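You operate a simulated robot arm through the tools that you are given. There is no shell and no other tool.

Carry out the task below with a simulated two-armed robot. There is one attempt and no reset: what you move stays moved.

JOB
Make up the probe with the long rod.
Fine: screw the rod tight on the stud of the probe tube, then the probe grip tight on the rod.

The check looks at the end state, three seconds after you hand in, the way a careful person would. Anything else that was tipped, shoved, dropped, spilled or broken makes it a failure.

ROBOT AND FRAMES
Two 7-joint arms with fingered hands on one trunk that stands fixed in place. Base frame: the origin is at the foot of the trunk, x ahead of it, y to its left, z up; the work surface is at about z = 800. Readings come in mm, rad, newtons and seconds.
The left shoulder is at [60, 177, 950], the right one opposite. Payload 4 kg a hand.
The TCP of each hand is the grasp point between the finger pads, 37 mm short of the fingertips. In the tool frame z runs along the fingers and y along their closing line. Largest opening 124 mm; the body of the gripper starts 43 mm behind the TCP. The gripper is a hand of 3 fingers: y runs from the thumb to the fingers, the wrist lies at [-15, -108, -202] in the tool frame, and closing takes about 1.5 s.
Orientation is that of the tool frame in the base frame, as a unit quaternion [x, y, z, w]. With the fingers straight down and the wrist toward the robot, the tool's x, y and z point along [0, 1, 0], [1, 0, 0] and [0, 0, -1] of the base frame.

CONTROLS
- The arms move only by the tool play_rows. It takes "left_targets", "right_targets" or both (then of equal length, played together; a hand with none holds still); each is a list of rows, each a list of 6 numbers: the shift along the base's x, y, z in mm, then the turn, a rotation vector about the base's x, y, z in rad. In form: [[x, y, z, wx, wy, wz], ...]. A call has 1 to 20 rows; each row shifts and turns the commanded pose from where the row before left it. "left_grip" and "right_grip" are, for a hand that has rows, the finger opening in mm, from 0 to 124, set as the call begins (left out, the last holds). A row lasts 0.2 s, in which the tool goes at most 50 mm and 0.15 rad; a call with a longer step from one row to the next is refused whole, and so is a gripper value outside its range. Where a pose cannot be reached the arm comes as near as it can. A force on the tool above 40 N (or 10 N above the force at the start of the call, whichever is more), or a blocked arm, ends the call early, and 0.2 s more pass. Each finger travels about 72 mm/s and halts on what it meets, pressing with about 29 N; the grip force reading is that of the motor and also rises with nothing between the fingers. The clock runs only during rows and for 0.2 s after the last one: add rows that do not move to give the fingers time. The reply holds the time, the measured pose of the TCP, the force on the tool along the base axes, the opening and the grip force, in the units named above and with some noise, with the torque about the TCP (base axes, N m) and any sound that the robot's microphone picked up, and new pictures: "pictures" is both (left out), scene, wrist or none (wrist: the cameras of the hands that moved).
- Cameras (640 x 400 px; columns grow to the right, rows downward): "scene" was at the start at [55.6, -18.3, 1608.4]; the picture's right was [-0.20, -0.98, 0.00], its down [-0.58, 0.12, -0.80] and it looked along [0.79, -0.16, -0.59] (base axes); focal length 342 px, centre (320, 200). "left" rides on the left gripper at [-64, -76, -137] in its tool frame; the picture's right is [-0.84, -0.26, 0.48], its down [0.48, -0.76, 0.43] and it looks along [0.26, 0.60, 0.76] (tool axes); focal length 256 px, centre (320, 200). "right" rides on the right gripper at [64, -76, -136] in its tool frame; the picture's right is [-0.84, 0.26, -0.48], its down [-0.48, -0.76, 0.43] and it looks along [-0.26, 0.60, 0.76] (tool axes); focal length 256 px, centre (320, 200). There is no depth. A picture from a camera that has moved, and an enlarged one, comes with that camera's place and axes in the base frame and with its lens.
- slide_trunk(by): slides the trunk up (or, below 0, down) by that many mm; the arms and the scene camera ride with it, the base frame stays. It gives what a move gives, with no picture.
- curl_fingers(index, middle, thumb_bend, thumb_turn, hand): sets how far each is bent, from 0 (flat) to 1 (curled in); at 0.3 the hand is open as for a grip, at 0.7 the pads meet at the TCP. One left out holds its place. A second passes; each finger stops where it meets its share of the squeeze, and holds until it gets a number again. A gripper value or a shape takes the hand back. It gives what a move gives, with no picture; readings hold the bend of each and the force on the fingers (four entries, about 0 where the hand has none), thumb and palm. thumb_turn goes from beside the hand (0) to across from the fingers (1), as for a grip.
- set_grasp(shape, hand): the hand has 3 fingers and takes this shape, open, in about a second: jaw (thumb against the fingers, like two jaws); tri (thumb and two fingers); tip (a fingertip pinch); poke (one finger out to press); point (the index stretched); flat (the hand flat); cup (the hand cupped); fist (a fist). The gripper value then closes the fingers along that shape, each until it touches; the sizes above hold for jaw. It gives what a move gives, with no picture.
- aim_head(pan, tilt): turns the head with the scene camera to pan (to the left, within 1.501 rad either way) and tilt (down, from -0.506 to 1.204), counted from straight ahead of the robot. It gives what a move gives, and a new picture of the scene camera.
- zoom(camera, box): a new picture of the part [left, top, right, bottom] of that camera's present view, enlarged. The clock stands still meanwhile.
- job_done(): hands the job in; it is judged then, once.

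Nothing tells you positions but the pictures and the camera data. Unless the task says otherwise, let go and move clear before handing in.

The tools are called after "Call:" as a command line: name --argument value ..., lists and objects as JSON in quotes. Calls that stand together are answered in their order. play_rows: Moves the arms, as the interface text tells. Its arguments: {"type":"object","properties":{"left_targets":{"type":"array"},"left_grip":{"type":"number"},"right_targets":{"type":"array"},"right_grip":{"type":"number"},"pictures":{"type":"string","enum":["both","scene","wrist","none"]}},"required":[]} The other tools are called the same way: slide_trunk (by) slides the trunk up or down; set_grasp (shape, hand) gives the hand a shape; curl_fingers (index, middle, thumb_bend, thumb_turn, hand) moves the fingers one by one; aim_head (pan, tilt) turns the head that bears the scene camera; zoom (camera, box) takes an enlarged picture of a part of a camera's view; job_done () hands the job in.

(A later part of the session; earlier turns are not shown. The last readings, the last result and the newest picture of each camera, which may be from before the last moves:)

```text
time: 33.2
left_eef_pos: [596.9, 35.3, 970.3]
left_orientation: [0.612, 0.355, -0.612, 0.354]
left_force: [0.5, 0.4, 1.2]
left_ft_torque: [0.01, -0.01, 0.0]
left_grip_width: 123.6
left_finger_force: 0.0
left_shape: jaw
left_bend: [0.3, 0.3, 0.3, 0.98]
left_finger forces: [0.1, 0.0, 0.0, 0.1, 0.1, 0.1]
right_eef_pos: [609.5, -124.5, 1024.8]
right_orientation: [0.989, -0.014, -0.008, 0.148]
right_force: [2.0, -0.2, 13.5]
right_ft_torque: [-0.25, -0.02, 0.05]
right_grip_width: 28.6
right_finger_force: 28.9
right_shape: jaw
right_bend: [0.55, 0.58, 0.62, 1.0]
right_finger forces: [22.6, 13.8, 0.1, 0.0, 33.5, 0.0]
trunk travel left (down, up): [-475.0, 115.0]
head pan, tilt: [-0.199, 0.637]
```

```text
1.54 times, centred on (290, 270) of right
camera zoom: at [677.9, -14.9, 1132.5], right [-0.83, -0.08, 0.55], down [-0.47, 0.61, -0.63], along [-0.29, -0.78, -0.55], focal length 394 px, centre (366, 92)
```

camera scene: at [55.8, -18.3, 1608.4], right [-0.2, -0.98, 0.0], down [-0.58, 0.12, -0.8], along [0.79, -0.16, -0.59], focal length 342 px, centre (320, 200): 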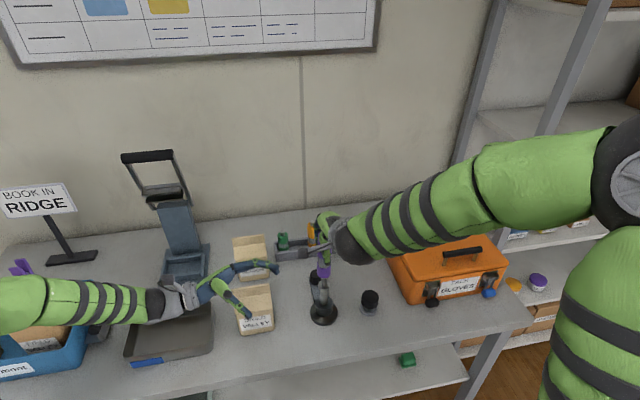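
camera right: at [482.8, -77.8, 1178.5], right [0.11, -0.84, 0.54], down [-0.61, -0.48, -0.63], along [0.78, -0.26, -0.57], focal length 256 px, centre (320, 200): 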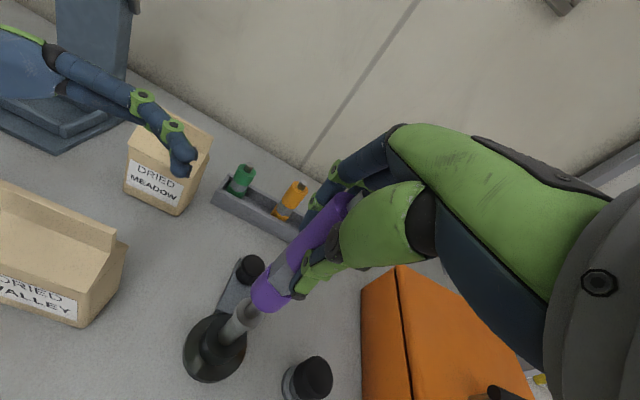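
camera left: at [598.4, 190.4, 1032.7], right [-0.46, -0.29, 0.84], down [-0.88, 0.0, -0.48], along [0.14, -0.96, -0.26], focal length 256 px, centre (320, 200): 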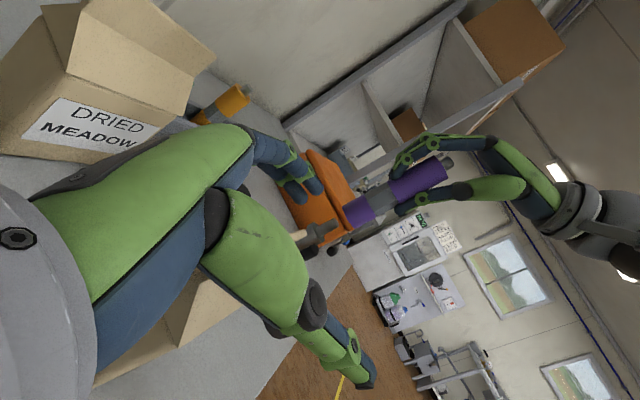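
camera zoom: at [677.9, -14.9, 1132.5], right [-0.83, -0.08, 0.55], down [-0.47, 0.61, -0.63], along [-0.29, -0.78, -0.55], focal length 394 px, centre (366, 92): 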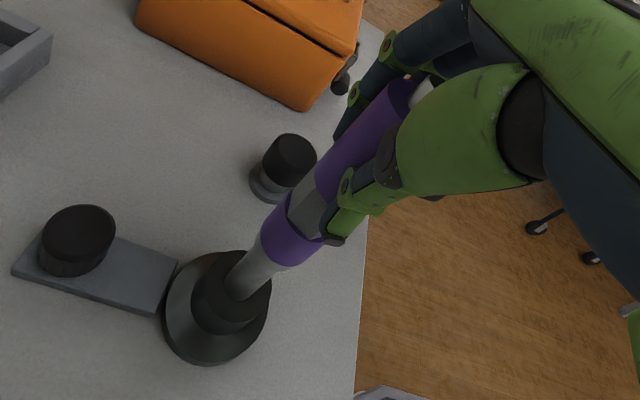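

I keep turning clockwise 0.6 rad more, to see whether the gap closes or the torque grows.

Call:
play_rows --right_targets '[[1.64, -0.08, 0, 0, 0, -0.1], [1.62, -0.24, 0, 0, 0, -0.1], [1.59, -0.4, 0, 0, 0, -0.1], [1.54, -0.56, 0, 0, 0, -0.1], [1.48, -0.71, 0, 0, 0, -0.1], [1.4, -0.86, 0, 0, 0, -0.1], [0, 0, 0, 0, 0, 0]]'

Call:
zoom --camera "left" --box '[285, 205, 349, 245]'

```text
time: 34.8
left_eef_pos: [595.3, 35.3, 969.0]
left_orientation: [0.612, 0.355, -0.611, 0.355]
left_force: [0.6, 0.4, -0.1]
left_ft_torque: [-0.02, -0.03, 0.02]
left_grip_width: 123.5
left_finger_force: 0.0
left_shape: jaw
left_bend: [0.3, 0.3, 0.3, 0.98]
left_finger forces: [0.0, 0.0, 0.1, 0.1, 0.0, 0.0]
right_eef_pos: [618.0, -127.0, 1023.6]
right_orientation: [0.94, -0.306, -0.054, 0.137]
right_force: [-5.8, -2.2, 5.6]
right_ft_torque: [-0.24, 0.21, -0.06]
right_grip_width: 28.7
right_finger_force: 29.5
right_shape: jaw
right_bend: [0.55, 0.58, 0.62, 1.0]
right_finger forces: [22.7, 16.2, 0.0, 0.0, 30.0, 0.0]
trunk travel left (down, up): [-475.0, 115.0]
head pan, tilt: [-0.199, 0.637]
camera scene: at [54.7, -18.4, 1608.3], right [-0.2, -0.98, 0.0], down [-0.58, 0.12, -0.8], along [0.79, -0.16, -0.59], focal length 342 px, centre (320, 200)
camera right: at [737.6, -75.6, 1132.1], right [-0.73, 0.4, 0.55], down [-0.04, 0.78, -0.63], along [-0.68, -0.48, -0.55], focal length 256 px, centre (320, 200)
```

scene: 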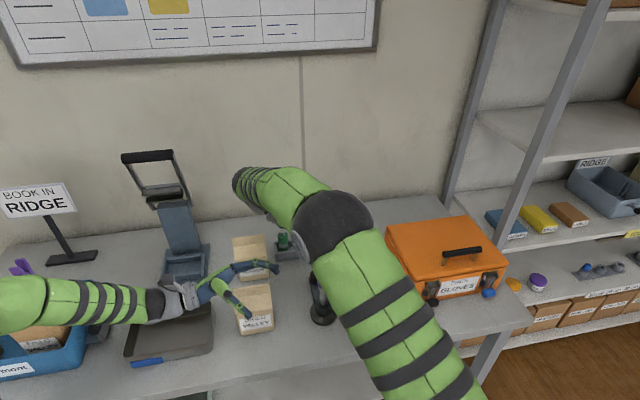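
right: 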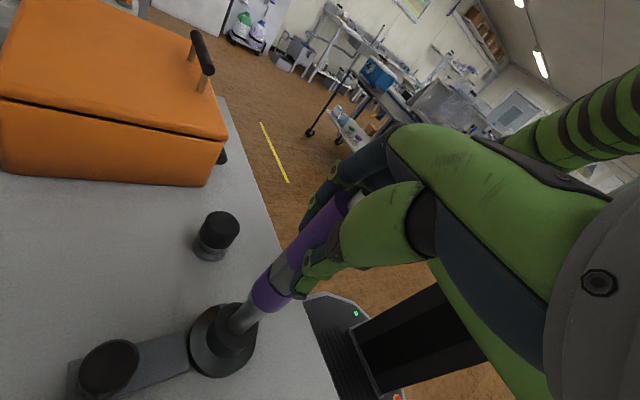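

```text
10.00 times, centred on (317, 225) of left
camera zoom: at [597.7, 190.3, 1033.2], right [-0.46, -0.29, 0.84], down [-0.88, 0.0, -0.48], along [0.14, -0.96, -0.26], focal length 2560 px, centre (350, -50)
```

zoom: 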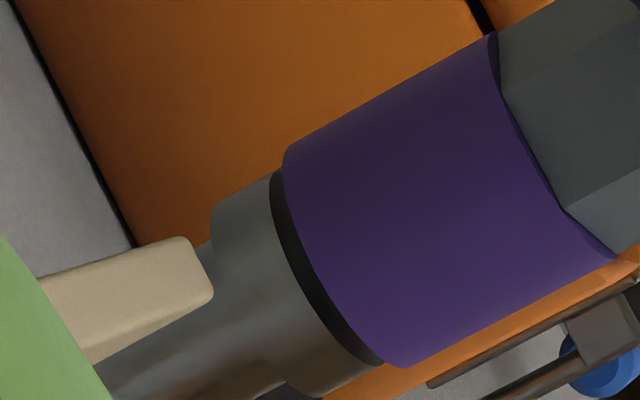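

The gap is shrinking and the vertical force dropped, so the thread is drawing in. I continue turning clockwise with a small correction for the side force.

Call:
play_rows --right_targets '[[0.8, -1.2, -0.1, 0, 0, -0.1], [1.2, -1.12, -0.1, 0, 0, -0.1], [1.08, -1.23, -0.1, 0, 0, -0.1], [0.96, -1.33, -0.1, 0, 0, -0.1], [0.82, -1.42, -0.1, 0, 0, -0.1], [0.67, -1.5, -0.1, 0, 0, -0.1], [0, 0, 0, 0, 0, 0]]' --pictures "scene"

Call:
zoom --camera "left" --box '[285, 205, 349, 245]'

```text
time: 35.5
left_eef_pos: [596.0, 36.0, 969.3]
left_orientation: [-0.611, -0.355, 0.612, -0.356]
left_force: [0.1, -0.3, 0.0]
left_ft_torque: [-0.01, 0.04, -0.05]
left_grip_width: 123.9
left_finger_force: 0.0
left_shape: jaw
left_bend: [0.3, 0.3, 0.3, 0.98]
left_finger forces: [0.1, 0.0, 0.1, 0.0, 0.1, 0.0]
right_eef_pos: [619.4, -120.2, 1019.0]
right_orientation: [0.904, -0.401, -0.081, 0.124]
right_force: [-4.9, -3.6, 2.4]
right_ft_torque: [-0.31, 0.18, -0.05]
right_grip_width: 25.7
right_finger_force: 29.2
right_shape: jaw
right_bend: [0.5, 0.63, 0.64, 0.99]
right_finger forces: [25.7, 14.8, 0.0, 0.1, 22.2, 0.0]
right hand out of reach, approached as far as the arm can: row 3
trunk travel left (down, up): [-475.0, 115.0]
head pan, tilt: [-0.199, 0.637]
stopped in row 3 (right hand): the force on the tool passed its limit at 51 N (the readings are from after the stop); the commanded pose is now the measured one
camera scene: at [55.4, -18.2, 1608.2], right [-0.2, -0.98, 0.0], down [-0.58, 0.12, -0.8], along [0.79, -0.16, -0.59], focal length 342 px, centre (320, 200)
```

scene: 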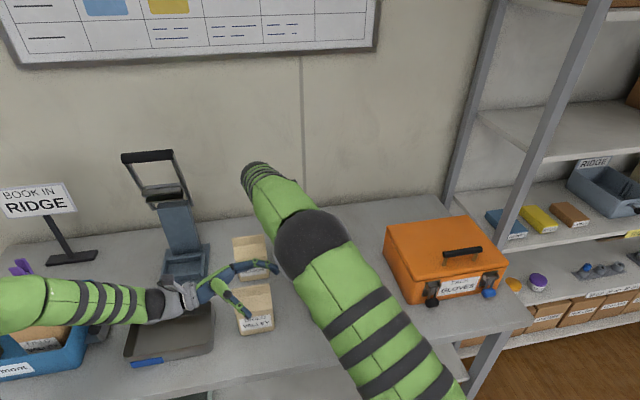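

```text
10.00 times, centred on (317, 225) of left
camera zoom: at [598.3, 191.0, 1032.5], right [-0.46, -0.29, 0.84], down [-0.88, 0.0, -0.48], along [0.14, -0.96, -0.26], focal length 2560 px, centre (350, -50)
```

zoom: 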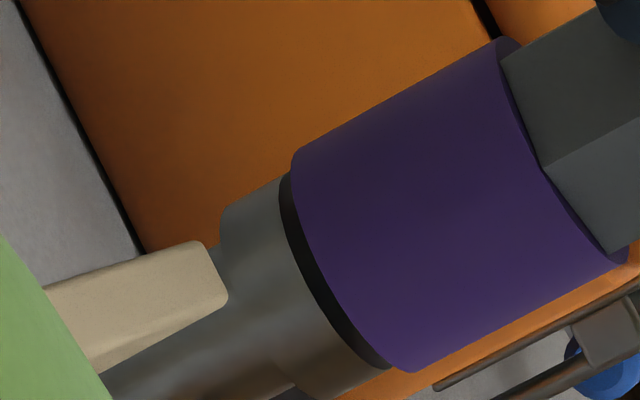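

The right arm reached its turning limit at about −2.4 rad and slipped slightly; the rod still stands on the stud. I release it now and check how it holds by itself.

Call:
play_rows --right_targets '[[0, 0, 0, 0, 0, 0], [0, 0, 0, 0, 0, 0], [0, 0, 0, 0, 0, 0], [0, 0, 0, 0, 0, 0], [0, 0, 0, 0, 0, 0], [0, 0, 0, 0, 0, 0]]' --right_grip 124 --pictures "wrist"

Call:
zoom --camera "left" --box '[260, 130, 420, 280]'

Call:
zoom --camera "left" --box '[285, 205, 349, 245]'

```text
time: 36.9
left_eef_pos: [596.4, 35.4, 969.6]
left_orientation: [-0.612, -0.354, 0.612, -0.355]
left_force: [0.4, 0.0, -0.4]
left_ft_torque: [0.03, -0.04, 0.01]
left_grip_width: 123.6
left_finger_force: 0.0
left_shape: jaw
left_bend: [0.3, 0.3, 0.3, 0.98]
left_finger forces: [0.1, 0.1, 0.1, 0.1, 0.2, 0.0]
right_eef_pos: [619.4, -119.4, 1018.6]
right_orientation: [0.904, -0.401, -0.082, 0.124]
right_force: [-0.5, 0.2, 0.2]
right_ft_torque: [-0.02, 0.01, -0.01]
right_grip_width: 123.6
right_finger_force: 0.1
right_shape: jaw
right_bend: [0.3, 0.3, 0.3, 0.98]
right_finger forces: [0.0, 0.0, 0.0, 0.0, 0.1, 0.0]
trunk travel left (down, up): [-475.0, 115.0]
head pan, tilt: [-0.199, 0.637]
camera right: at [748.4, -96.7, 1123.7], right [-0.62, 0.53, 0.58], down [0.11, 0.78, -0.61], along [-0.78, -0.32, -0.54], focal length 256 px, centre (320, 200)
```

right: 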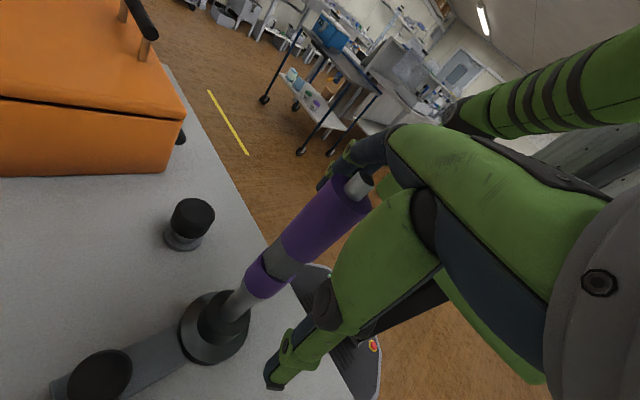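

```text
2.67 times, centred on (340, 205) of left
camera zoom: at [598.4, 190.8, 1032.7], right [-0.46, -0.29, 0.84], down [-0.88, 0.0, -0.48], along [0.14, -0.96, -0.26], focal length 683 px, centre (267, 187)
```

zoom: 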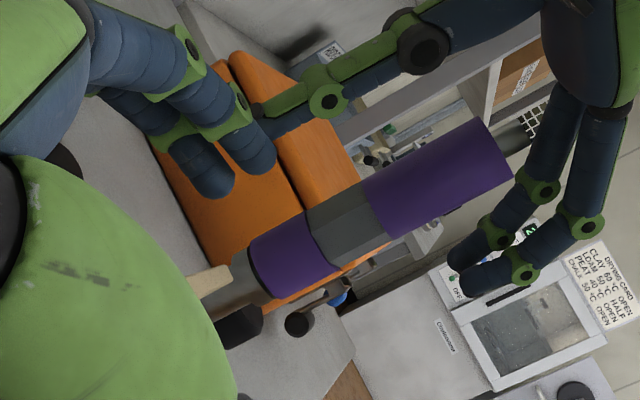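

```text
10.00 times, centred on (317, 225) of left
camera zoom: at [598.4, 190.8, 1032.7], right [-0.46, -0.29, 0.84], down [-0.88, 0.0, -0.48], along [0.14, -0.96, -0.26], focal length 2560 px, centre (350, -50)
```

zoom: 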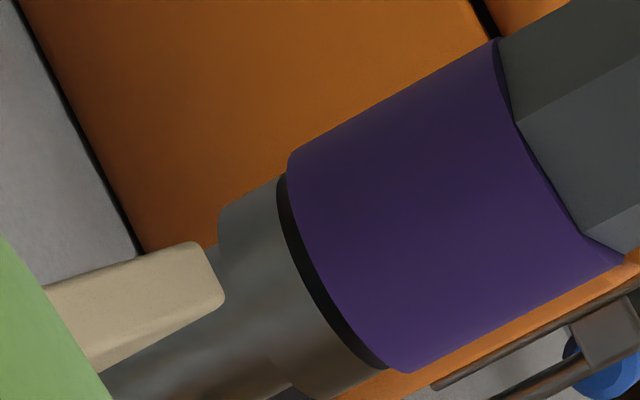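

The rod stands straight on the stud by itself with about 1 mm gap. I swing the open hand back around the rod axis to start a new turn.

Call:
play_rows --right_targets '[[1.56, -7.87, 5.2, -0.026, -0.021, 0.14], [-2.07, 1.33, 0, 0, 0, 0.15], [-2.24, 1.01, 0, 0, 0, 0.15], [-2.37, 0.67, 0, 0, 0, 0.15], [-2.44, 0.3, 0, 0, 0, 0.15], [-2.46, -0.06, 0, 0, 0, 0.15], [-2.42, -0.44, 0, 0, 0, 0.15], [-2.33, -0.78, 0, 0, 0, 0.15], [-2.18, -1.13, 0, 0, 0, 0.15], [-2.0, -1.44, 0, 0, 0, 0.15], [-1.75, -1.72, 0, 0, 0, 0.15], [-1.48, -1.97, 0, 0, 0, 0.15], [-1.17, -2.16, 0, 0, 0, 0.15], [-0.83, -2.32, 0, 0, 0, 0.15], [-0.47, -2.41, 0, 0, 0, 0.15], [-0.11, -2.46, 0, 0, 0, 0.15], [0.26, -2.44, 0, 0, 0, 0.15], [0.62, -2.38, 0, 0, 0, 0.15], [0.97, -2.26, 0, 0, 0, 0.15], [1.29, -2.09, 0, 0, 0, 0.15]]'

Call:
zoom --camera "left" --box '[260, 130, 420, 280]'

```text
time: 41.1
left_eef_pos: [597.0, 33.7, 970.9]
left_orientation: [0.612, 0.355, -0.612, 0.354]
left_force: [-0.4, 0.3, 0.1]
left_ft_torque: [-0.02, 0.0, 0.01]
left_grip_width: 123.8
left_finger_force: 0.1
left_shape: jaw
left_bend: [0.3, 0.3, 0.3, 0.98]
left_finger forces: [0.0, 0.1, 0.0, 0.1, 0.0, 0.1]
right_eef_pos: [597.3, -152.0, 1023.3]
right_orientation: [0.47, 0.87, 0.127, 0.078]
right_force: [-0.1, -0.9, -0.1]
right_ft_torque: [0.0, -0.02, 0.0]
right_grip_width: 123.6
right_finger_force: 0.0
right_shape: jaw
right_bend: [0.3, 0.3, 0.3, 0.98]
right_finger forces: [0.0, 0.0, 0.1, 0.1, 0.1, 0.0]
trunk travel left (down, up): [-475.0, 115.0]
head pan, tilt: [-0.199, 0.637]
camera scene: at [56.0, -18.9, 1608.4], right [-0.2, -0.98, 0.0], down [-0.58, 0.12, -0.8], along [0.79, -0.16, -0.59], focal length 342 px, centre (320, 200)
camera right: at [467.5, -158.3, 1130.7], right [0.54, -0.64, 0.55], down [-0.23, -0.74, -0.63], along [0.81, 0.21, -0.55], focal length 256 px, centre (320, 200)
```

scene: 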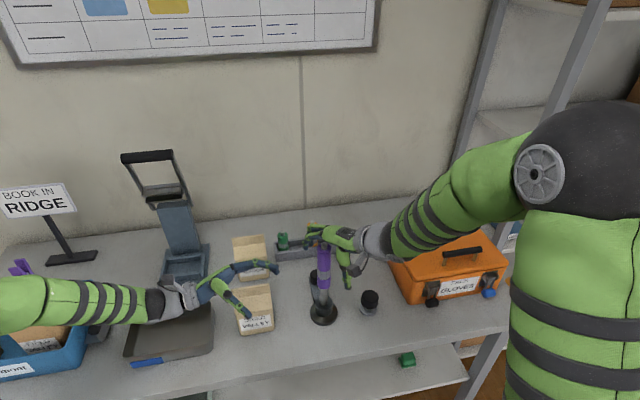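
right: 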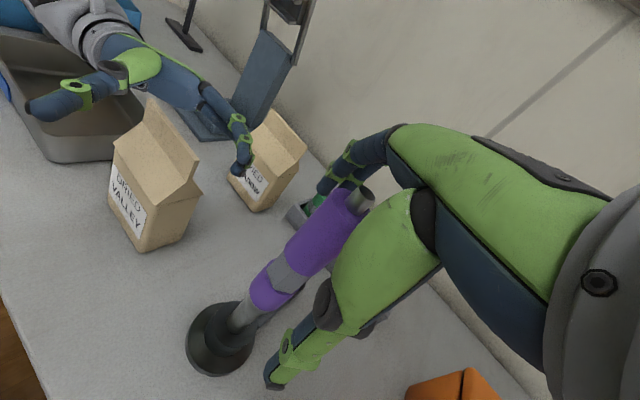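

```text
2.67 times, centred on (340, 205) of left
camera zoom: at [598.5, 190.3, 1032.7], right [-0.46, -0.29, 0.84], down [-0.88, 0.0, -0.48], along [0.14, -0.96, -0.26], focal length 683 px, centre (267, 187)
```

zoom: 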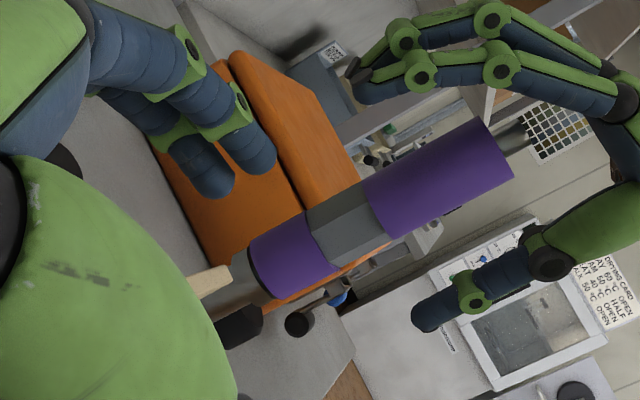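

The hand is back at yaw ≈ +0.6 with the rod in the same place relative to it as in the earlier grip. To avoid shoving the rod, I first bring thumb and fingers close with single-finger control.

Call:
curl_fingers --hand "right" --thumb_bend 0.59 --index 0.52 --middle 0.53

Call:
zoom --camera "left" --box '[260, 130, 420, 280]'

Call:
zoom --camera "right" --box '[240, 120, 440, 320]'

```text
time: 42.1
left_eef_pos: [596.4, 34.4, 969.7]
left_orientation: [0.612, 0.354, -0.612, 0.354]
left_force: [0.1, 0.4, -0.8]
left_ft_torque: [-0.02, 0.01, 0.01]
left_grip_width: 123.6
left_finger_force: 0.1
left_shape: jaw
left_bend: [0.3, 0.3, 0.3, 0.98]
left_finger forces: [0.0, 0.1, 0.0, 0.0, 0.1, 0.1]
right_eef_pos: [597.8, -150.7, 1023.1]
right_orientation: [0.471, 0.87, 0.126, 0.077]
right_force: [-0.4, 0.5, -0.1]
right_ft_torque: [0.04, 0.02, 0.02]
right_grip_width: 45.5
right_finger_force: 0.0
right_shape: fingers
right_bend: [0.52, 0.53, 0.59, 0.98]
right_finger forces: [0.0, 0.1, 0.0, 0.0, 0.0, 0.0]
trunk travel left (down, up): [-475.0, 115.0]
head pan, tilt: [-0.199, 0.637]
```

```text
2.67 times, centred on (340, 205) of left
camera zoom: at [598.4, 190.7, 1032.7], right [-0.46, -0.29, 0.84], down [-0.88, 0.0, -0.48], along [0.14, -0.96, -0.26], focal length 683 px, centre (267, 187)
```

zoom: 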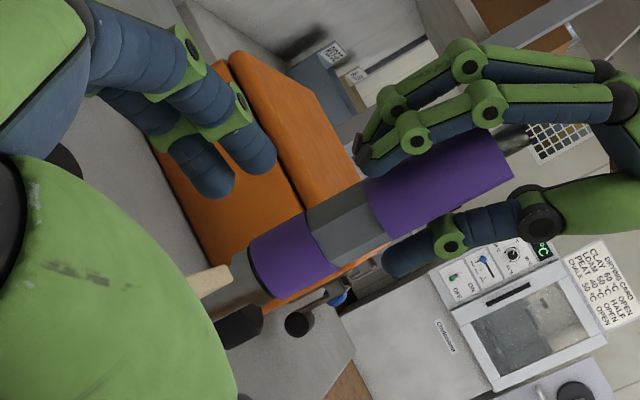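

```text
2.00 times, centred on (340, 220) of right
camera zoom: at [467.4, -157.8, 1130.6], right [0.54, -0.64, 0.55], down [-0.23, -0.74, -0.63], along [0.81, 0.21, -0.55], focal length 512 px, centre (280, 160)
```

zoom: 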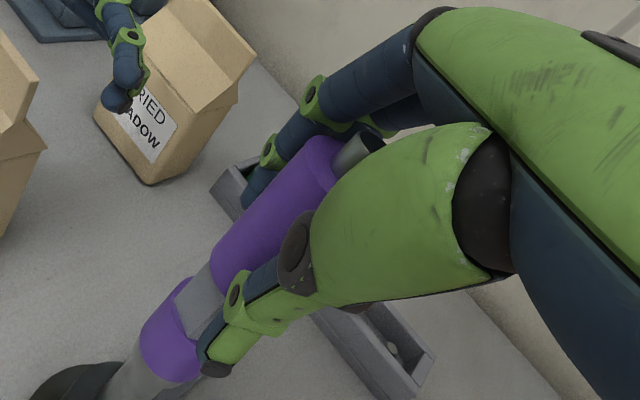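

Everything is close without touching. I close further in small steps and watch the forces.

Call:
curl_fingers --hand "right" --thumb_bend 0.615 --index 0.545 --middle 0.56

```text
time: 43.1
left_eef_pos: [596.1, 34.5, 969.4]
left_orientation: [-0.612, -0.354, 0.612, -0.354]
left_force: [-0.3, -0.1, 0.1]
left_ft_torque: [0.04, 0.01, 0.02]
left_grip_width: 123.8
left_finger_force: 0.1
left_shape: jaw
left_bend: [0.3, 0.3, 0.3, 0.98]
left_finger forces: [0.0, 0.0, 0.1, 0.0, 0.0, 0.0]
right_eef_pos: [597.0, -150.9, 1022.5]
right_orientation: [0.471, 0.87, 0.126, 0.077]
right_force: [-0.2, -0.8, -0.1]
right_ft_torque: [-0.02, -0.02, 0.04]
right_grip_width: 39.1
right_finger_force: 0.1
right_shape: fingers
right_bend: [0.54, 0.56, 0.61, 0.98]
right_finger forces: [0.0, 0.0, 0.1, 0.0, 0.0, 0.0]
trunk travel left (down, up): [-475.0, 115.0]
head pan, tilt: [-0.199, 0.637]
```

Call:
curl_fingers --hand "right" --thumb_bend 0.635 --index 0.56 --middle 0.58

```text
time: 44.1
left_eef_pos: [596.1, 35.5, 969.4]
left_orientation: [0.612, 0.354, -0.611, 0.355]
left_force: [-0.1, 0.1, 0.6]
left_ft_torque: [0.03, 0.01, 0.02]
left_grip_width: 123.5
left_finger_force: 0.0
left_shape: jaw
left_bend: [0.3, 0.3, 0.3, 0.98]
left_finger forces: [0.1, 0.0, 0.1, 0.0, 0.0, 0.1]
right_eef_pos: [598.3, -151.3, 1024.4]
right_orientation: [0.47, 0.87, 0.127, 0.077]
right_force: [-1.1, -1.1, -0.7]
right_ft_torque: [0.02, 0.03, 0.01]
right_grip_width: 34.1
right_finger_force: 1.0
right_shape: fingers
right_bend: [0.56, 0.57, 0.63, 0.98]
right_finger forces: [0.2, 0.0, 0.1, 0.1, 0.9, 0.0]
trunk travel left (down, up): [-475.0, 115.0]
head pan, tilt: [-0.199, 0.637]
```

Thumb and index just touch. Now I squeeze fully.

Call:
curl_fingers --hand "right" --thumb_bend 0.75 --index 0.75 --middle 0.75

Call:
zoom --camera "left" --box '[260, 130, 420, 280]'

```text
time: 45.1
left_eef_pos: [596.0, 34.1, 969.7]
left_orientation: [0.612, 0.354, -0.611, 0.355]
left_force: [0.0, 0.2, -0.1]
left_ft_torque: [-0.01, -0.01, -0.01]
left_grip_width: 123.5
left_finger_force: 0.0
left_shape: jaw
left_bend: [0.3, 0.3, 0.3, 0.98]
left_finger forces: [0.0, 0.0, 0.1, 0.0, 0.0, 0.0]
right_eef_pos: [598.9, -150.4, 1022.8]
right_orientation: [0.472, 0.869, 0.126, 0.078]
right_force: [5.7, -3.1, -0.6]
right_ft_torque: [0.11, -0.59, -0.09]
right_grip_width: 27.7
right_finger_force: 25.3
right_shape: fingers
right_bend: [0.59, 0.61, 0.65, 0.96]
right_finger forces: [12.1, 14.2, 0.0, 0.1, 24.1, 0.0]
trunk travel left (down, up): [-475.0, 115.0]
head pan, tilt: [-0.199, 0.637]
```

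```text
2.67 times, centred on (340, 205) of left
camera zoom: at [598.8, 190.5, 1032.6], right [-0.46, -0.29, 0.84], down [-0.88, 0.0, -0.48], along [0.14, -0.96, -0.26], focal length 683 px, centre (267, 187)
```

zoom: 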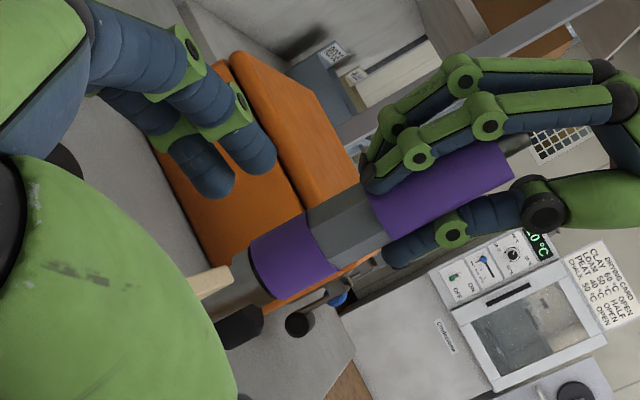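

The grip is firm (25 N) with little side load. I turn clockwise 1.35 rad about the rod axis and check.

Call:
play_rows --right_targets '[[-0.5, 1.7, 0, 0, 0, -0.15], [-0.97, 2.26, -0.04, 0, 0, -0.15], [-0.62, 2.38, -0.04, 0, 0, -0.15], [-0.26, 2.44, -0.04, 0, 0, -0.15], [0.11, 2.46, -0.04, 0, 0, -0.15], [0.47, 2.41, -0.04, 0, 0, -0.15], [0.83, 2.32, -0.04, 0, 0, -0.15], [1.17, 2.16, -0.04, 0, 0, -0.15], [1.48, 1.97, -0.04, 0, 0, -0.15], [0, 0, 0, 0, 0, 0]]' --pictures "none"

Call:
zoom --camera "left" --box '[285, 205, 349, 245]'

```text
time: 47.3
left_eef_pos: [596.4, 33.7, 970.4]
left_orientation: [0.613, 0.355, -0.611, 0.355]
left_force: [-0.2, 0.5, -0.2]
left_ft_torque: [-0.02, -0.04, -0.01]
left_grip_width: 123.9
left_finger_force: 0.1
left_shape: jaw
left_bend: [0.3, 0.3, 0.3, 0.98]
left_finger forces: [0.1, 0.0, 0.0, 0.1, 0.0, 0.0]
right_eef_pos: [597.7, -129.0, 1022.6]
right_orientation: [0.912, 0.384, 0.048, 0.139]
right_force: [-12.5, -10.2, -5.1]
right_ft_torque: [-0.55, 0.03, -0.24]
right_grip_width: 27.4
right_finger_force: 27.7
right_shape: fingers
right_bend: [0.59, 0.61, 0.65, 0.97]
right_finger forces: [10.7, 17.9, 0.1, 0.0, 27.0, 0.1]
trunk travel left (down, up): [-475.0, 115.0]
head pan, tilt: [-0.199, 0.637]
```

```text
10.00 times, centred on (317, 225) of left
camera zoom: at [597.7, 190.2, 1033.1], right [-0.46, -0.29, 0.84], down [-0.88, 0.0, -0.48], along [0.14, -0.96, -0.26], focal length 2560 px, centre (350, -50)
```

zoom: 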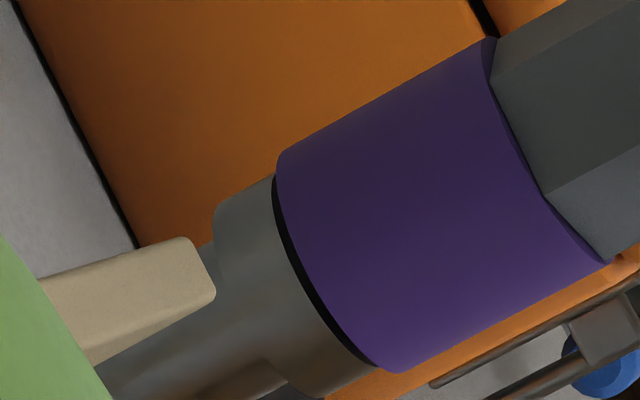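

The gap is down to about 0.6 mm and the thread pulls the hand down slightly. I remove the side load and turn on.

Call:
play_rows --right_targets '[[0.03, 0.62, -0.2, 0, 0, -0.15], [1.78, 1.58, -0.06, 0, 0, -0.15], [1.99, 1.31, -0.06, 0, 0, -0.15], [2.17, 1.0, -0.06, 0, 0, -0.15], [2.29, 0.66, -0.06, 0, 0, -0.15], [2.36, 0.31, -0.06, 0, 0, -0.15], [2.39, -0.05, -0.04, 0, 0, -0.15], [0, 0, 0, 0, 0, 0]]' --pictures "none"

Call:
zoom --camera "left" --box '[285, 205, 349, 245]'

```text
time: 49.1
left_eef_pos: [596.6, 34.9, 971.3]
left_orientation: [0.612, 0.354, -0.612, 0.355]
left_force: [0.6, -0.5, -0.1]
left_ft_torque: [-0.01, -0.01, -0.02]
left_grip_width: 123.8
left_finger_force: 0.1
left_shape: jaw
left_bend: [0.3, 0.3, 0.3, 0.98]
left_finger forces: [0.1, 0.1, 0.0, 0.1, 0.1, 0.0]
right_eef_pos: [611.7, -124.3, 1022.7]
right_orientation: [0.981, -0.125, -0.026, 0.146]
right_force: [-10.5, -1.3, -4.0]
right_ft_torque: [-0.39, 0.42, -0.13]
right_grip_width: 27.3
right_finger_force: 26.8
right_shape: fingers
right_bend: [0.59, 0.61, 0.65, 0.96]
right_finger forces: [12.9, 17.4, 0.1, 0.0, 23.1, 0.0]
trunk travel left (down, up): [-475.0, 115.0]
head pan, tilt: [-0.199, 0.637]
```

```text
10.00 times, centred on (317, 225) of left
camera zoom: at [597.9, 190.8, 1033.0], right [-0.46, -0.29, 0.84], down [-0.88, 0.0, -0.48], along [0.14, -0.96, -0.26], focal length 2560 px, centre (350, -50)
```

zoom: 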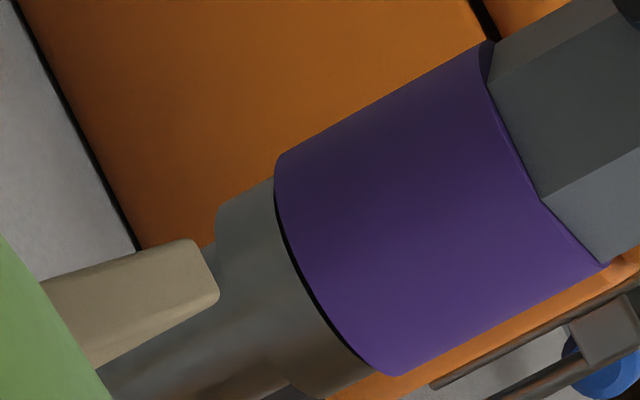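

Only about 0.3 mm remain. I turn three more steps up to the arm's limit and watch the torque.

Call:
play_rows --right_targets '[[0.83, -0.37, -0.04, 0, 0, -0.15], [2.28, -0.53, -0.04, 0, 0, -0.15], [2.18, -0.86, -0.04, 0, 0, -0.12], [0, 0, 0, 0, 0, 0]]' --pictures "none"

Call:
zoom --camera "left" --box '[285, 205, 349, 245]'

```text
time: 50.1
left_eef_pos: [595.8, 35.0, 968.5]
left_orientation: [0.612, 0.355, -0.612, 0.355]
left_force: [0.2, -0.4, 0.0]
left_ft_torque: [0.02, 0.0, -0.04]
left_grip_width: 123.8
left_finger_force: 0.1
left_shape: jaw
left_bend: [0.3, 0.3, 0.3, 0.98]
left_finger forces: [0.1, 0.0, 0.0, 0.0, 0.0, 0.0]
right_eef_pos: [617.7, -126.2, 1022.3]
right_orientation: [0.934, -0.325, -0.056, 0.137]
right_force: [-4.3, 1.0, -2.5]
right_ft_torque: [-0.22, 0.4, -0.01]
right_grip_width: 27.2
right_finger_force: 26.7
right_shape: fingers
right_bend: [0.59, 0.61, 0.65, 0.96]
right_finger forces: [13.6, 15.2, 0.0, 0.0, 24.0, 0.0]
trunk travel left (down, up): [-475.0, 115.0]
head pan, tilt: [-0.199, 0.637]
```

```text
10.00 times, centred on (317, 225) of left
camera zoom: at [598.3, 190.9, 1032.7], right [-0.46, -0.29, 0.84], down [-0.88, 0.0, -0.48], along [0.14, -0.96, -0.26], focal length 2560 px, centre (350, -50)
```

zoom: 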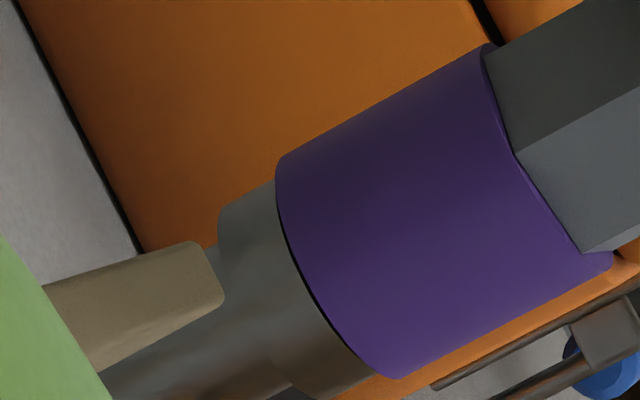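

Nearly seated (about 0.15 mm). I release, swing back, and take another bite to tighten it.

Call:
curl_fingers --hand "right" --thumb_bend 0.53 --index 0.46 --middle 0.48

Call:
play_rows --right_targets '[[-2.24, 0.84, 0, 0, 0, 0.15], [-2.35, 0.5, 0, 0, 0, 0.15], [-2.4, 0.14, 0, 0, 0, 0.15], [-2.38, -0.22, 0, 0, 0, 0.15], [-2.33, -0.58, 0, 0, 0, 0.15], [-2.22, -0.92, 0, 0, 0, 0.15], [-2.05, -1.23, 0, 0, 0, 0.15], [-1.85, -1.54, 0, 0, 0, 0.15], [-1.6, -1.79, 0, 0, 0, 0.15], [-1.31, -2.0, 0, 0, 0, 0.15], [-0.99, -2.18, 0, 0, 0, 0.15], [-0.66, -2.3, 0, 0, 0, 0.15], [-0.31, -2.38, 0, 0, 0, 0.15], [0.05, -2.4, 0, 0, 0, 0.15], [0.41, -2.36, 0, 0, 0, 0.15], [0.76, -2.28, 0, 0, 0, 0.15], [1.09, -2.14, 0, 0, 0, 0.15], [1.39, -1.94, 0, 0, 0, 0.15], [1.68, -1.72, 0, 0, 0, 0.15], [0, 0, 0, 0, 0, 0]]' --pictures "wrist"

Call:
zoom --camera "left" --box '[260, 130, 420, 280]'

```text
time: 51.1
left_eef_pos: [596.4, 34.9, 969.9]
left_orientation: [-0.612, -0.355, 0.612, -0.354]
left_force: [0.8, 0.1, 1.0]
left_ft_torque: [0.01, 0.04, -0.03]
left_grip_width: 123.6
left_finger_force: 0.0
left_shape: jaw
left_bend: [0.3, 0.3, 0.3, 0.98]
left_finger forces: [0.0, 0.0, 0.0, 0.1, 0.0, 0.0]
right_eef_pos: [616.3, -126.6, 1022.7]
right_orientation: [0.934, -0.325, -0.056, 0.137]
right_force: [0.2, 0.8, -0.4]
right_ft_torque: [0.0, 0.02, 0.03]
right_grip_width: 63.6
right_finger_force: 0.1
right_shape: fingers
right_bend: [0.46, 0.48, 0.53, 0.97]
right_finger forces: [0.0, 0.0, 0.1, 0.1, 0.0, 0.0]
trunk travel left (down, up): [-475.0, 115.0]
head pan, tilt: [-0.199, 0.637]
```

```text
time: 55.3
left_eef_pos: [596.2, 35.7, 969.3]
left_orientation: [-0.611, -0.355, 0.612, -0.355]
left_force: [-0.6, -0.7, 0.0]
left_ft_torque: [-0.03, -0.01, -0.01]
left_grip_width: 123.7
left_finger_force: 0.1
left_shape: jaw
left_bend: [0.3, 0.3, 0.3, 0.98]
left_finger forces: [0.1, 0.0, 0.0, 0.1, 0.1, 0.0]
right_eef_pos: [601.4, -153.6, 1022.5]
right_orientation: [0.457, 0.877, 0.128, 0.076]
right_force: [-0.4, 0.2, 0.0]
right_ft_torque: [0.01, -0.02, -0.01]
right_grip_width: 63.6
right_finger_force: 0.0
right_shape: fingers
right_bend: [0.46, 0.48, 0.53, 0.98]
right_finger forces: [0.0, 0.0, 0.1, 0.0, 0.0, 0.1]
trunk travel left (down, up): [-475.0, 115.0]
head pan, tilt: [-0.199, 0.637]
camera right: at [470.1, -163.7, 1130.8], right [0.56, -0.62, 0.55], down [-0.21, -0.75, -0.63], along [0.8, 0.24, -0.55], focal length 256 px, centre (320, 200)
```

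right: 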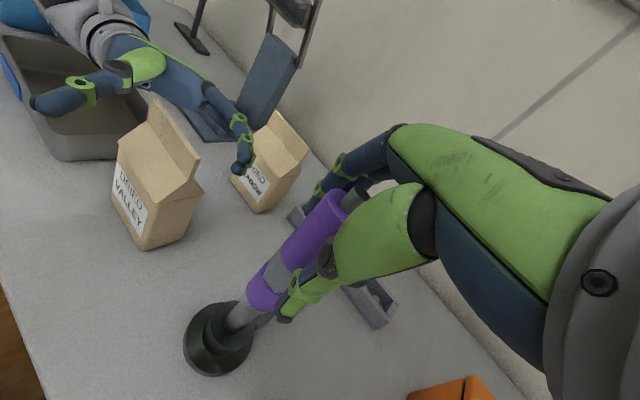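

```text
2.67 times, centred on (340, 205) of left
camera zoom: at [598.3, 190.9, 1032.7], right [-0.46, -0.29, 0.84], down [-0.88, 0.0, -0.48], along [0.14, -0.96, -0.26], focal length 683 px, centre (267, 187)
```

zoom: 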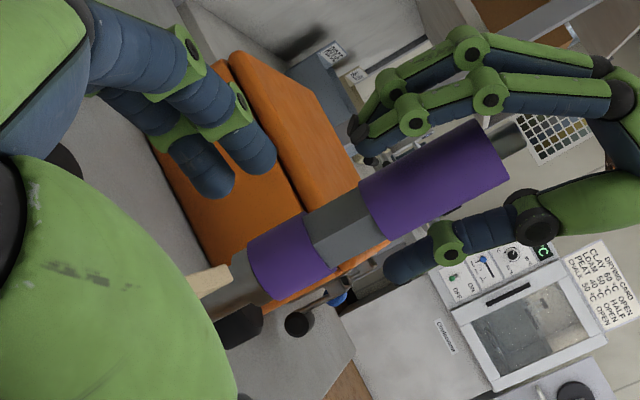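

Clear of the rod all round. I close near, then squeeze.

Call:
curl_fingers --hand "right" --thumb_bend 0.63 --index 0.56 --middle 0.58

Call:
curl_fingers --hand "right" --thumb_bend 0.75 --index 0.75 --middle 0.75

```text
time: 56.3
left_eef_pos: [597.0, 35.3, 970.4]
left_orientation: [0.612, 0.354, -0.612, 0.355]
left_force: [0.4, -0.8, 0.1]
left_ft_torque: [0.02, 0.01, 0.0]
left_grip_width: 124.0
left_finger_force: 0.1
left_shape: jaw
left_bend: [0.3, 0.3, 0.3, 0.98]
left_finger forces: [0.0, 0.0, 0.0, 0.0, 0.1, 0.0]
right_eef_pos: [600.7, -151.8, 1022.8]
right_orientation: [0.458, 0.877, 0.127, 0.075]
right_force: [-1.3, -2.4, -0.8]
right_ft_torque: [-0.05, 0.01, -0.02]
right_grip_width: 35.3
right_finger_force: 1.4
right_shape: fingers
right_bend: [0.56, 0.57, 0.63, 0.98]
right_finger forces: [0.3, 0.1, 0.0, 0.0, 2.2, 0.0]
trunk travel left (down, up): [-475.0, 115.0]
head pan, tilt: [-0.199, 0.637]
```

```text
time: 57.3
left_eef_pos: [596.9, 34.3, 968.4]
left_orientation: [-0.611, -0.355, 0.612, -0.355]
left_force: [0.4, 0.5, 1.0]
left_ft_torque: [-0.02, 0.02, 0.01]
left_grip_width: 123.7
left_finger_force: 0.1
left_shape: jaw
left_bend: [0.3, 0.3, 0.3, 0.98]
left_finger forces: [0.0, 0.1, 0.1, 0.0, 0.0, 0.1]
right_eef_pos: [600.8, -153.8, 1021.6]
right_orientation: [0.458, 0.876, 0.128, 0.076]
right_force: [2.0, -5.9, -0.6]
right_ft_torque: [0.11, -0.47, -0.08]
right_grip_width: 30.1
right_finger_force: 26.8
right_shape: fingers
right_bend: [0.58, 0.63, 0.64, 0.96]
right_finger forces: [12.8, 12.3, 0.1, 0.0, 28.1, 0.0]
trunk travel left (down, up): [-475.0, 115.0]
head pan, tilt: [-0.199, 0.637]
```

Gripped evenly. I turn clockwise 0.75 rad and read the torque.

Call:
play_rows --right_targets '[[-1.54, 1.1, -0.03, 0, 0, -0.15], [-1.49, 1.94, -0.03, 0, 0, -0.15], [-1.18, 2.14, -0.03, 0, 0, -0.15], [-0.85, 2.29, -0.03, 0, 0, -0.15], [-0.5, 2.39, -0.03, 0, 0, -0.15], [0, 0, 0, 0, 0, 0]]' --pictures "none"

Call:
zoom --camera "left" --box '[285, 205, 349, 245]'

```text
time: 58.7
left_eef_pos: [596.6, 34.7, 969.1]
left_orientation: [-0.611, -0.355, 0.612, -0.355]
left_force: [0.7, 0.8, 0.1]
left_ft_torque: [-0.02, 0.02, 0.02]
left_grip_width: 123.6
left_finger_force: 0.0
left_shape: jaw
left_bend: [0.3, 0.3, 0.3, 0.98]
left_finger forces: [0.1, 0.0, 0.1, 0.0, 0.1, 0.0]
right_eef_pos: [594.6, -144.1, 1022.0]
right_orientation: [0.747, 0.648, 0.091, 0.117]
right_force: [-10.0, -6.6, -1.9]
right_ft_torque: [-0.33, -0.3, -0.09]
right_grip_width: 30.1
right_finger_force: 28.5
right_shape: fingers
right_bend: [0.59, 0.63, 0.64, 0.96]
right_finger forces: [11.9, 13.9, 0.0, 0.0, 31.6, 0.0]
trunk travel left (down, up): [-475.0, 115.0]
head pan, tilt: [-0.199, 0.637]
```

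```text
10.00 times, centred on (317, 225) of left
camera zoom: at [597.8, 190.4, 1033.0], right [-0.46, -0.29, 0.84], down [-0.88, 0.0, -0.48], along [0.14, -0.96, -0.26], focal length 2560 px, centre (350, -50)
```

zoom: 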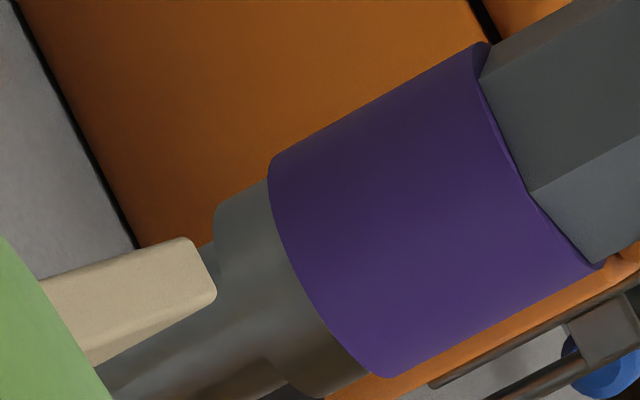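

The gap is closed. I ease the side load and keep turning to tighten, watching for the torque to rise.

Call:
play_rows --right_targets '[[-1.5, 1.7, 0, 0, 0, -0.15], [0.15, 2.62, 0, 0, 0, -0.15], [0.54, 2.56, 0, 0, 0, -0.15], [0.91, 2.46, 0, 0, 0, -0.15], [1.28, 2.29, 0, 0, 0, -0.15], [0, 0, 0, 0, 0, 0]]' --pictures "none"

Call:
zoom --camera "left" --box '[285, 205, 349, 245]'

```text
time: 60.1
left_eef_pos: [595.2, 35.8, 969.8]
left_orientation: [0.612, 0.355, -0.611, 0.355]
left_force: [0.3, -0.3, -0.4]
left_ft_torque: [-0.02, 0.01, 0.01]
left_grip_width: 123.9
left_finger_force: 0.2
left_shape: jaw
left_bend: [0.3, 0.3, 0.3, 0.98]
left_finger forces: [0.1, 0.1, 0.1, 0.1, 0.0, 0.0]
right_eef_pos: [597.1, -128.4, 1025.5]
right_orientation: [0.932, 0.331, 0.043, 0.144]
right_force: [-3.2, 4.7, 13.3]
right_ft_torque: [0.01, -0.5, 0.54]
right_grip_width: 27.8
right_finger_force: 32.3
right_shape: fingers
right_bend: [0.58, 0.61, 0.66, 1.0]
right_finger forces: [16.2, 15.5, 0.0, 0.1, 33.3, 0.0]
trunk travel left (down, up): [-475.0, 115.0]
head pan, tilt: [-0.199, 0.637]
```

```text
10.00 times, centred on (317, 225) of left
camera zoom: at [597.3, 191.9, 1033.5], right [-0.46, -0.29, 0.84], down [-0.88, 0.0, -0.48], along [0.14, -0.96, -0.26], focal length 2560 px, centre (350, -50)
```

zoom: 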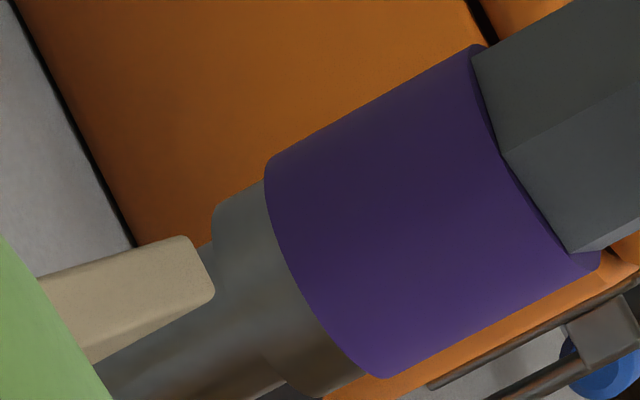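

The torque rose to about 0.5 N m and the hand began to slip, so the joint is seated. I turn a little more to see whether the rod still moves.

Call:
play_rows --right_targets '[[1.5, 1.9, 0, 0, 0, -0.1], [1.2, 1.0, 0, 0, 0, -0.1], [0, 0, 0, 0, 0, 0]]' --pictures "none"

Call:
zoom --camera "left" --box '[260, 130, 420, 280]'

Call:
zoom --camera "left" --box '[285, 205, 349, 245]'

```text
time: 60.9
left_eef_pos: [595.4, 36.4, 970.0]
left_orientation: [0.612, 0.354, -0.611, 0.356]
left_force: [0.6, 0.6, 0.6]
left_ft_torque: [0.0, 0.01, -0.02]
left_grip_width: 123.7
left_finger_force: 0.2
left_shape: jaw
left_bend: [0.3, 0.3, 0.3, 0.98]
left_finger forces: [0.1, 0.0, 0.0, 0.0, 0.0, 0.1]
right_eef_pos: [597.8, -126.4, 1024.3]
right_orientation: [0.961, 0.235, 0.028, 0.147]
right_force: [-3.5, 12.7, 25.0]
right_ft_torque: [-0.05, -0.71, 0.87]
right_grip_width: 28.6
right_finger_force: 36.5
right_shape: fingers
right_bend: [0.58, 0.61, 0.66, 1.0]
right_finger forces: [22.5, 12.5, 0.0, 0.1, 38.4, 0.1]
trunk travel left (down, up): [-475.0, 115.0]
head pan, tilt: [-0.199, 0.637]
```

```text
2.67 times, centred on (340, 205) of left
camera zoom: at [596.9, 192.3, 1033.6], right [-0.46, -0.29, 0.84], down [-0.87, 0.0, -0.48], along [0.14, -0.96, -0.25], focal length 683 px, centre (267, 187)
```

zoom: 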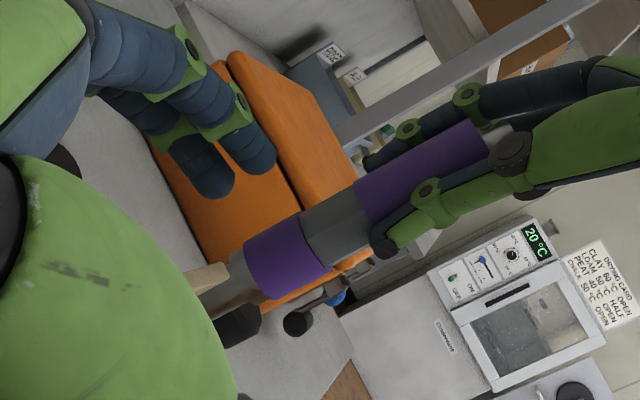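

```text
10.00 times, centred on (317, 225) of left
camera zoom: at [596.9, 192.3, 1033.6], right [-0.46, -0.29, 0.84], down [-0.87, 0.0, -0.48], along [0.14, -0.96, -0.25], focal length 2560 px, centre (350, -50)
```

zoom: 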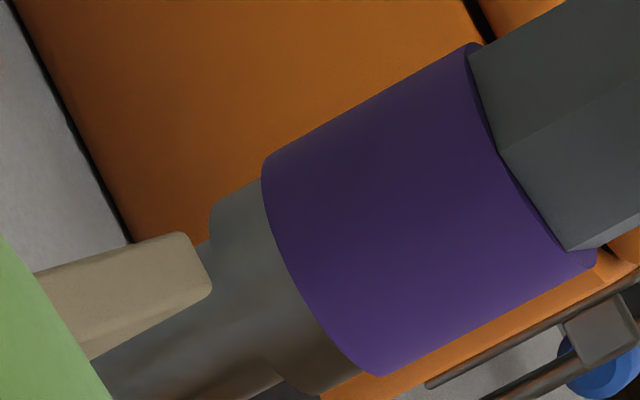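

The rod no longer turns under about 0.75 N m, and its face sits flush on the collar: the rod is tight. I release and lift the right hand clear.

Call:
curl_fingers --hand "right" --thumb_bend 0.45 --index 0.4 --middle 0.4

Call:
play_rows --right_targets '[[0, 0, 10, 0, 0, 0], [0, 0, 20, 0, 0, 0], [0, 0, 30, 0, 0, 0], [0, 0, 40, 0, 0, 0], [0, 0, 40, 0, 0, 0], [0, 0, 0, 0, 0, 0]]' --right_grip 124

Call:
zoom --camera "left" --box '[260, 130, 420, 280]'

Call:
zoom --camera "scene" --box '[290, 210, 400, 340]'

```text
time: 61.9
left_eef_pos: [596.8, 35.0, 969.1]
left_orientation: [-0.611, -0.355, 0.612, -0.354]
left_force: [-0.1, 0.2, -1.5]
left_ft_torque: [0.02, -0.01, -0.03]
left_grip_width: 123.7
left_finger_force: 0.1
left_shape: jaw
left_bend: [0.3, 0.3, 0.3, 0.98]
left_finger forces: [0.0, 0.0, 0.0, 0.1, 0.0, 0.0]
right_eef_pos: [599.2, -127.9, 1021.5]
right_orientation: [0.961, 0.235, 0.028, 0.146]
right_force: [0.5, -0.4, 0.7]
right_ft_torque: [0.03, 0.04, 0.0]
right_grip_width: 85.3
right_finger_force: 0.0
right_shape: fingers
right_bend: [0.4, 0.4, 0.45, 0.98]
right_finger forces: [0.1, 0.0, 0.1, 0.0, 0.0, 0.0]
trunk travel left (down, up): [-475.0, 115.0]
head pan, tilt: [-0.199, 0.637]
```

```text
time: 63.3
left_eef_pos: [597.0, 35.4, 968.2]
left_orientation: [-0.611, -0.355, 0.612, -0.354]
left_force: [0.6, 0.1, -0.3]
left_ft_torque: [0.0, 0.03, -0.03]
left_grip_width: 123.7
left_finger_force: 0.1
left_shape: jaw
left_bend: [0.3, 0.3, 0.3, 0.98]
left_finger forces: [0.0, 0.0, 0.0, 0.0, 0.0, 0.1]
right_eef_pos: [596.9, -129.2, 1163.0]
right_orientation: [0.961, 0.235, 0.028, 0.146]
right_force: [-0.2, -0.5, 0.0]
right_ft_torque: [0.01, 0.01, 0.01]
right_grip_width: 123.8
right_finger_force: 0.1
right_shape: jaw
right_bend: [0.3, 0.3, 0.3, 0.98]
right_finger forces: [0.1, 0.0, 0.0, 0.0, 0.0, 0.1]
trunk travel left (down, up): [-475.0, 115.0]
head pan, tilt: [-0.199, 0.637]
camera scene: at [55.8, -18.1, 1608.4], right [-0.2, -0.98, 0.0], down [-0.58, 0.12, -0.8], along [0.79, -0.16, -0.59], focal length 342 px, centre (320, 200)
camera right: at [604.0, 0.5, 1270.8], right [-0.69, -0.47, 0.55], down [-0.71, 0.31, -0.63], along [0.13, -0.83, -0.55], focal length 256 px, centre (320, 200)
```

scene: 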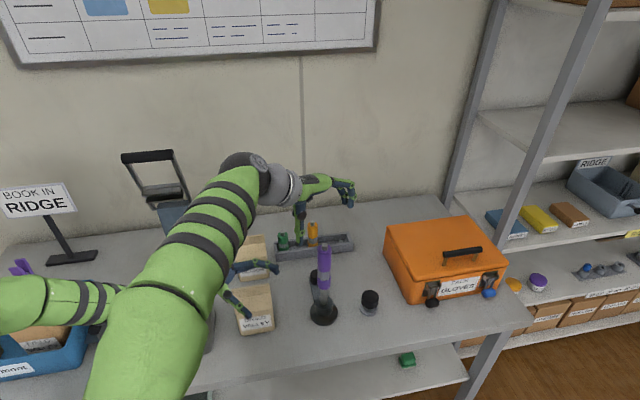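
right: 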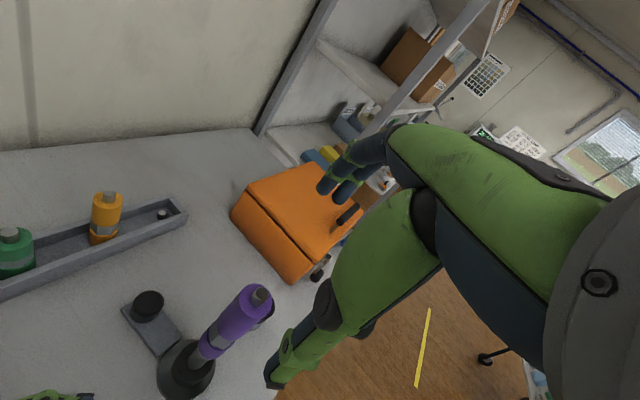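

```text
2.67 times, centred on (340, 205) of left
camera zoom: at [598.4, 190.9, 1032.6], right [-0.46, -0.29, 0.84], down [-0.88, 0.0, -0.48], along [0.14, -0.96, -0.26], focal length 683 px, centre (267, 187)
```

zoom: 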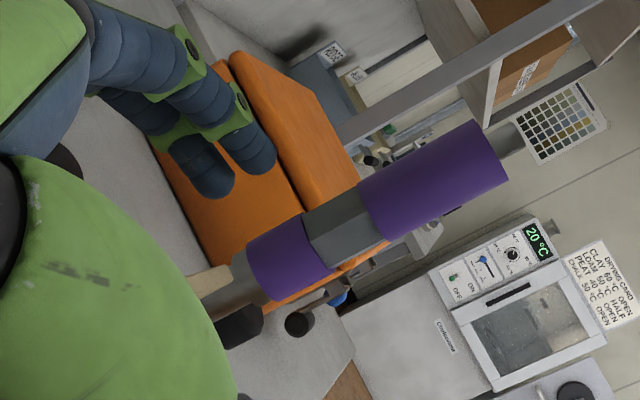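

```text
3.08 times, centred on (345, 275) of scene
camera zoom: at [55.8, -18.1, 1608.4], right [-0.2, -0.98, 0.0], down [-0.58, 0.12, -0.8], along [0.79, -0.16, -0.59], focal length 1051 px, centre (243, -31)
```

zoom: 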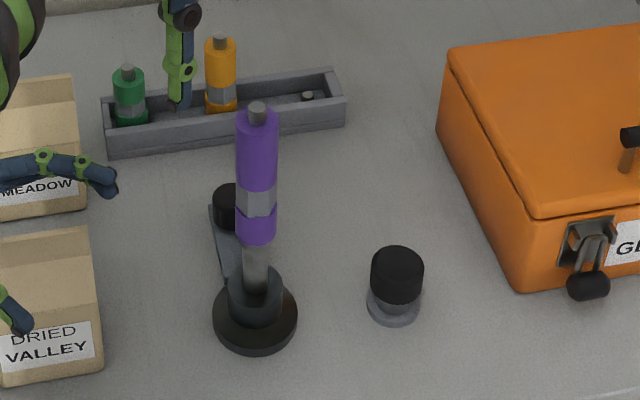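

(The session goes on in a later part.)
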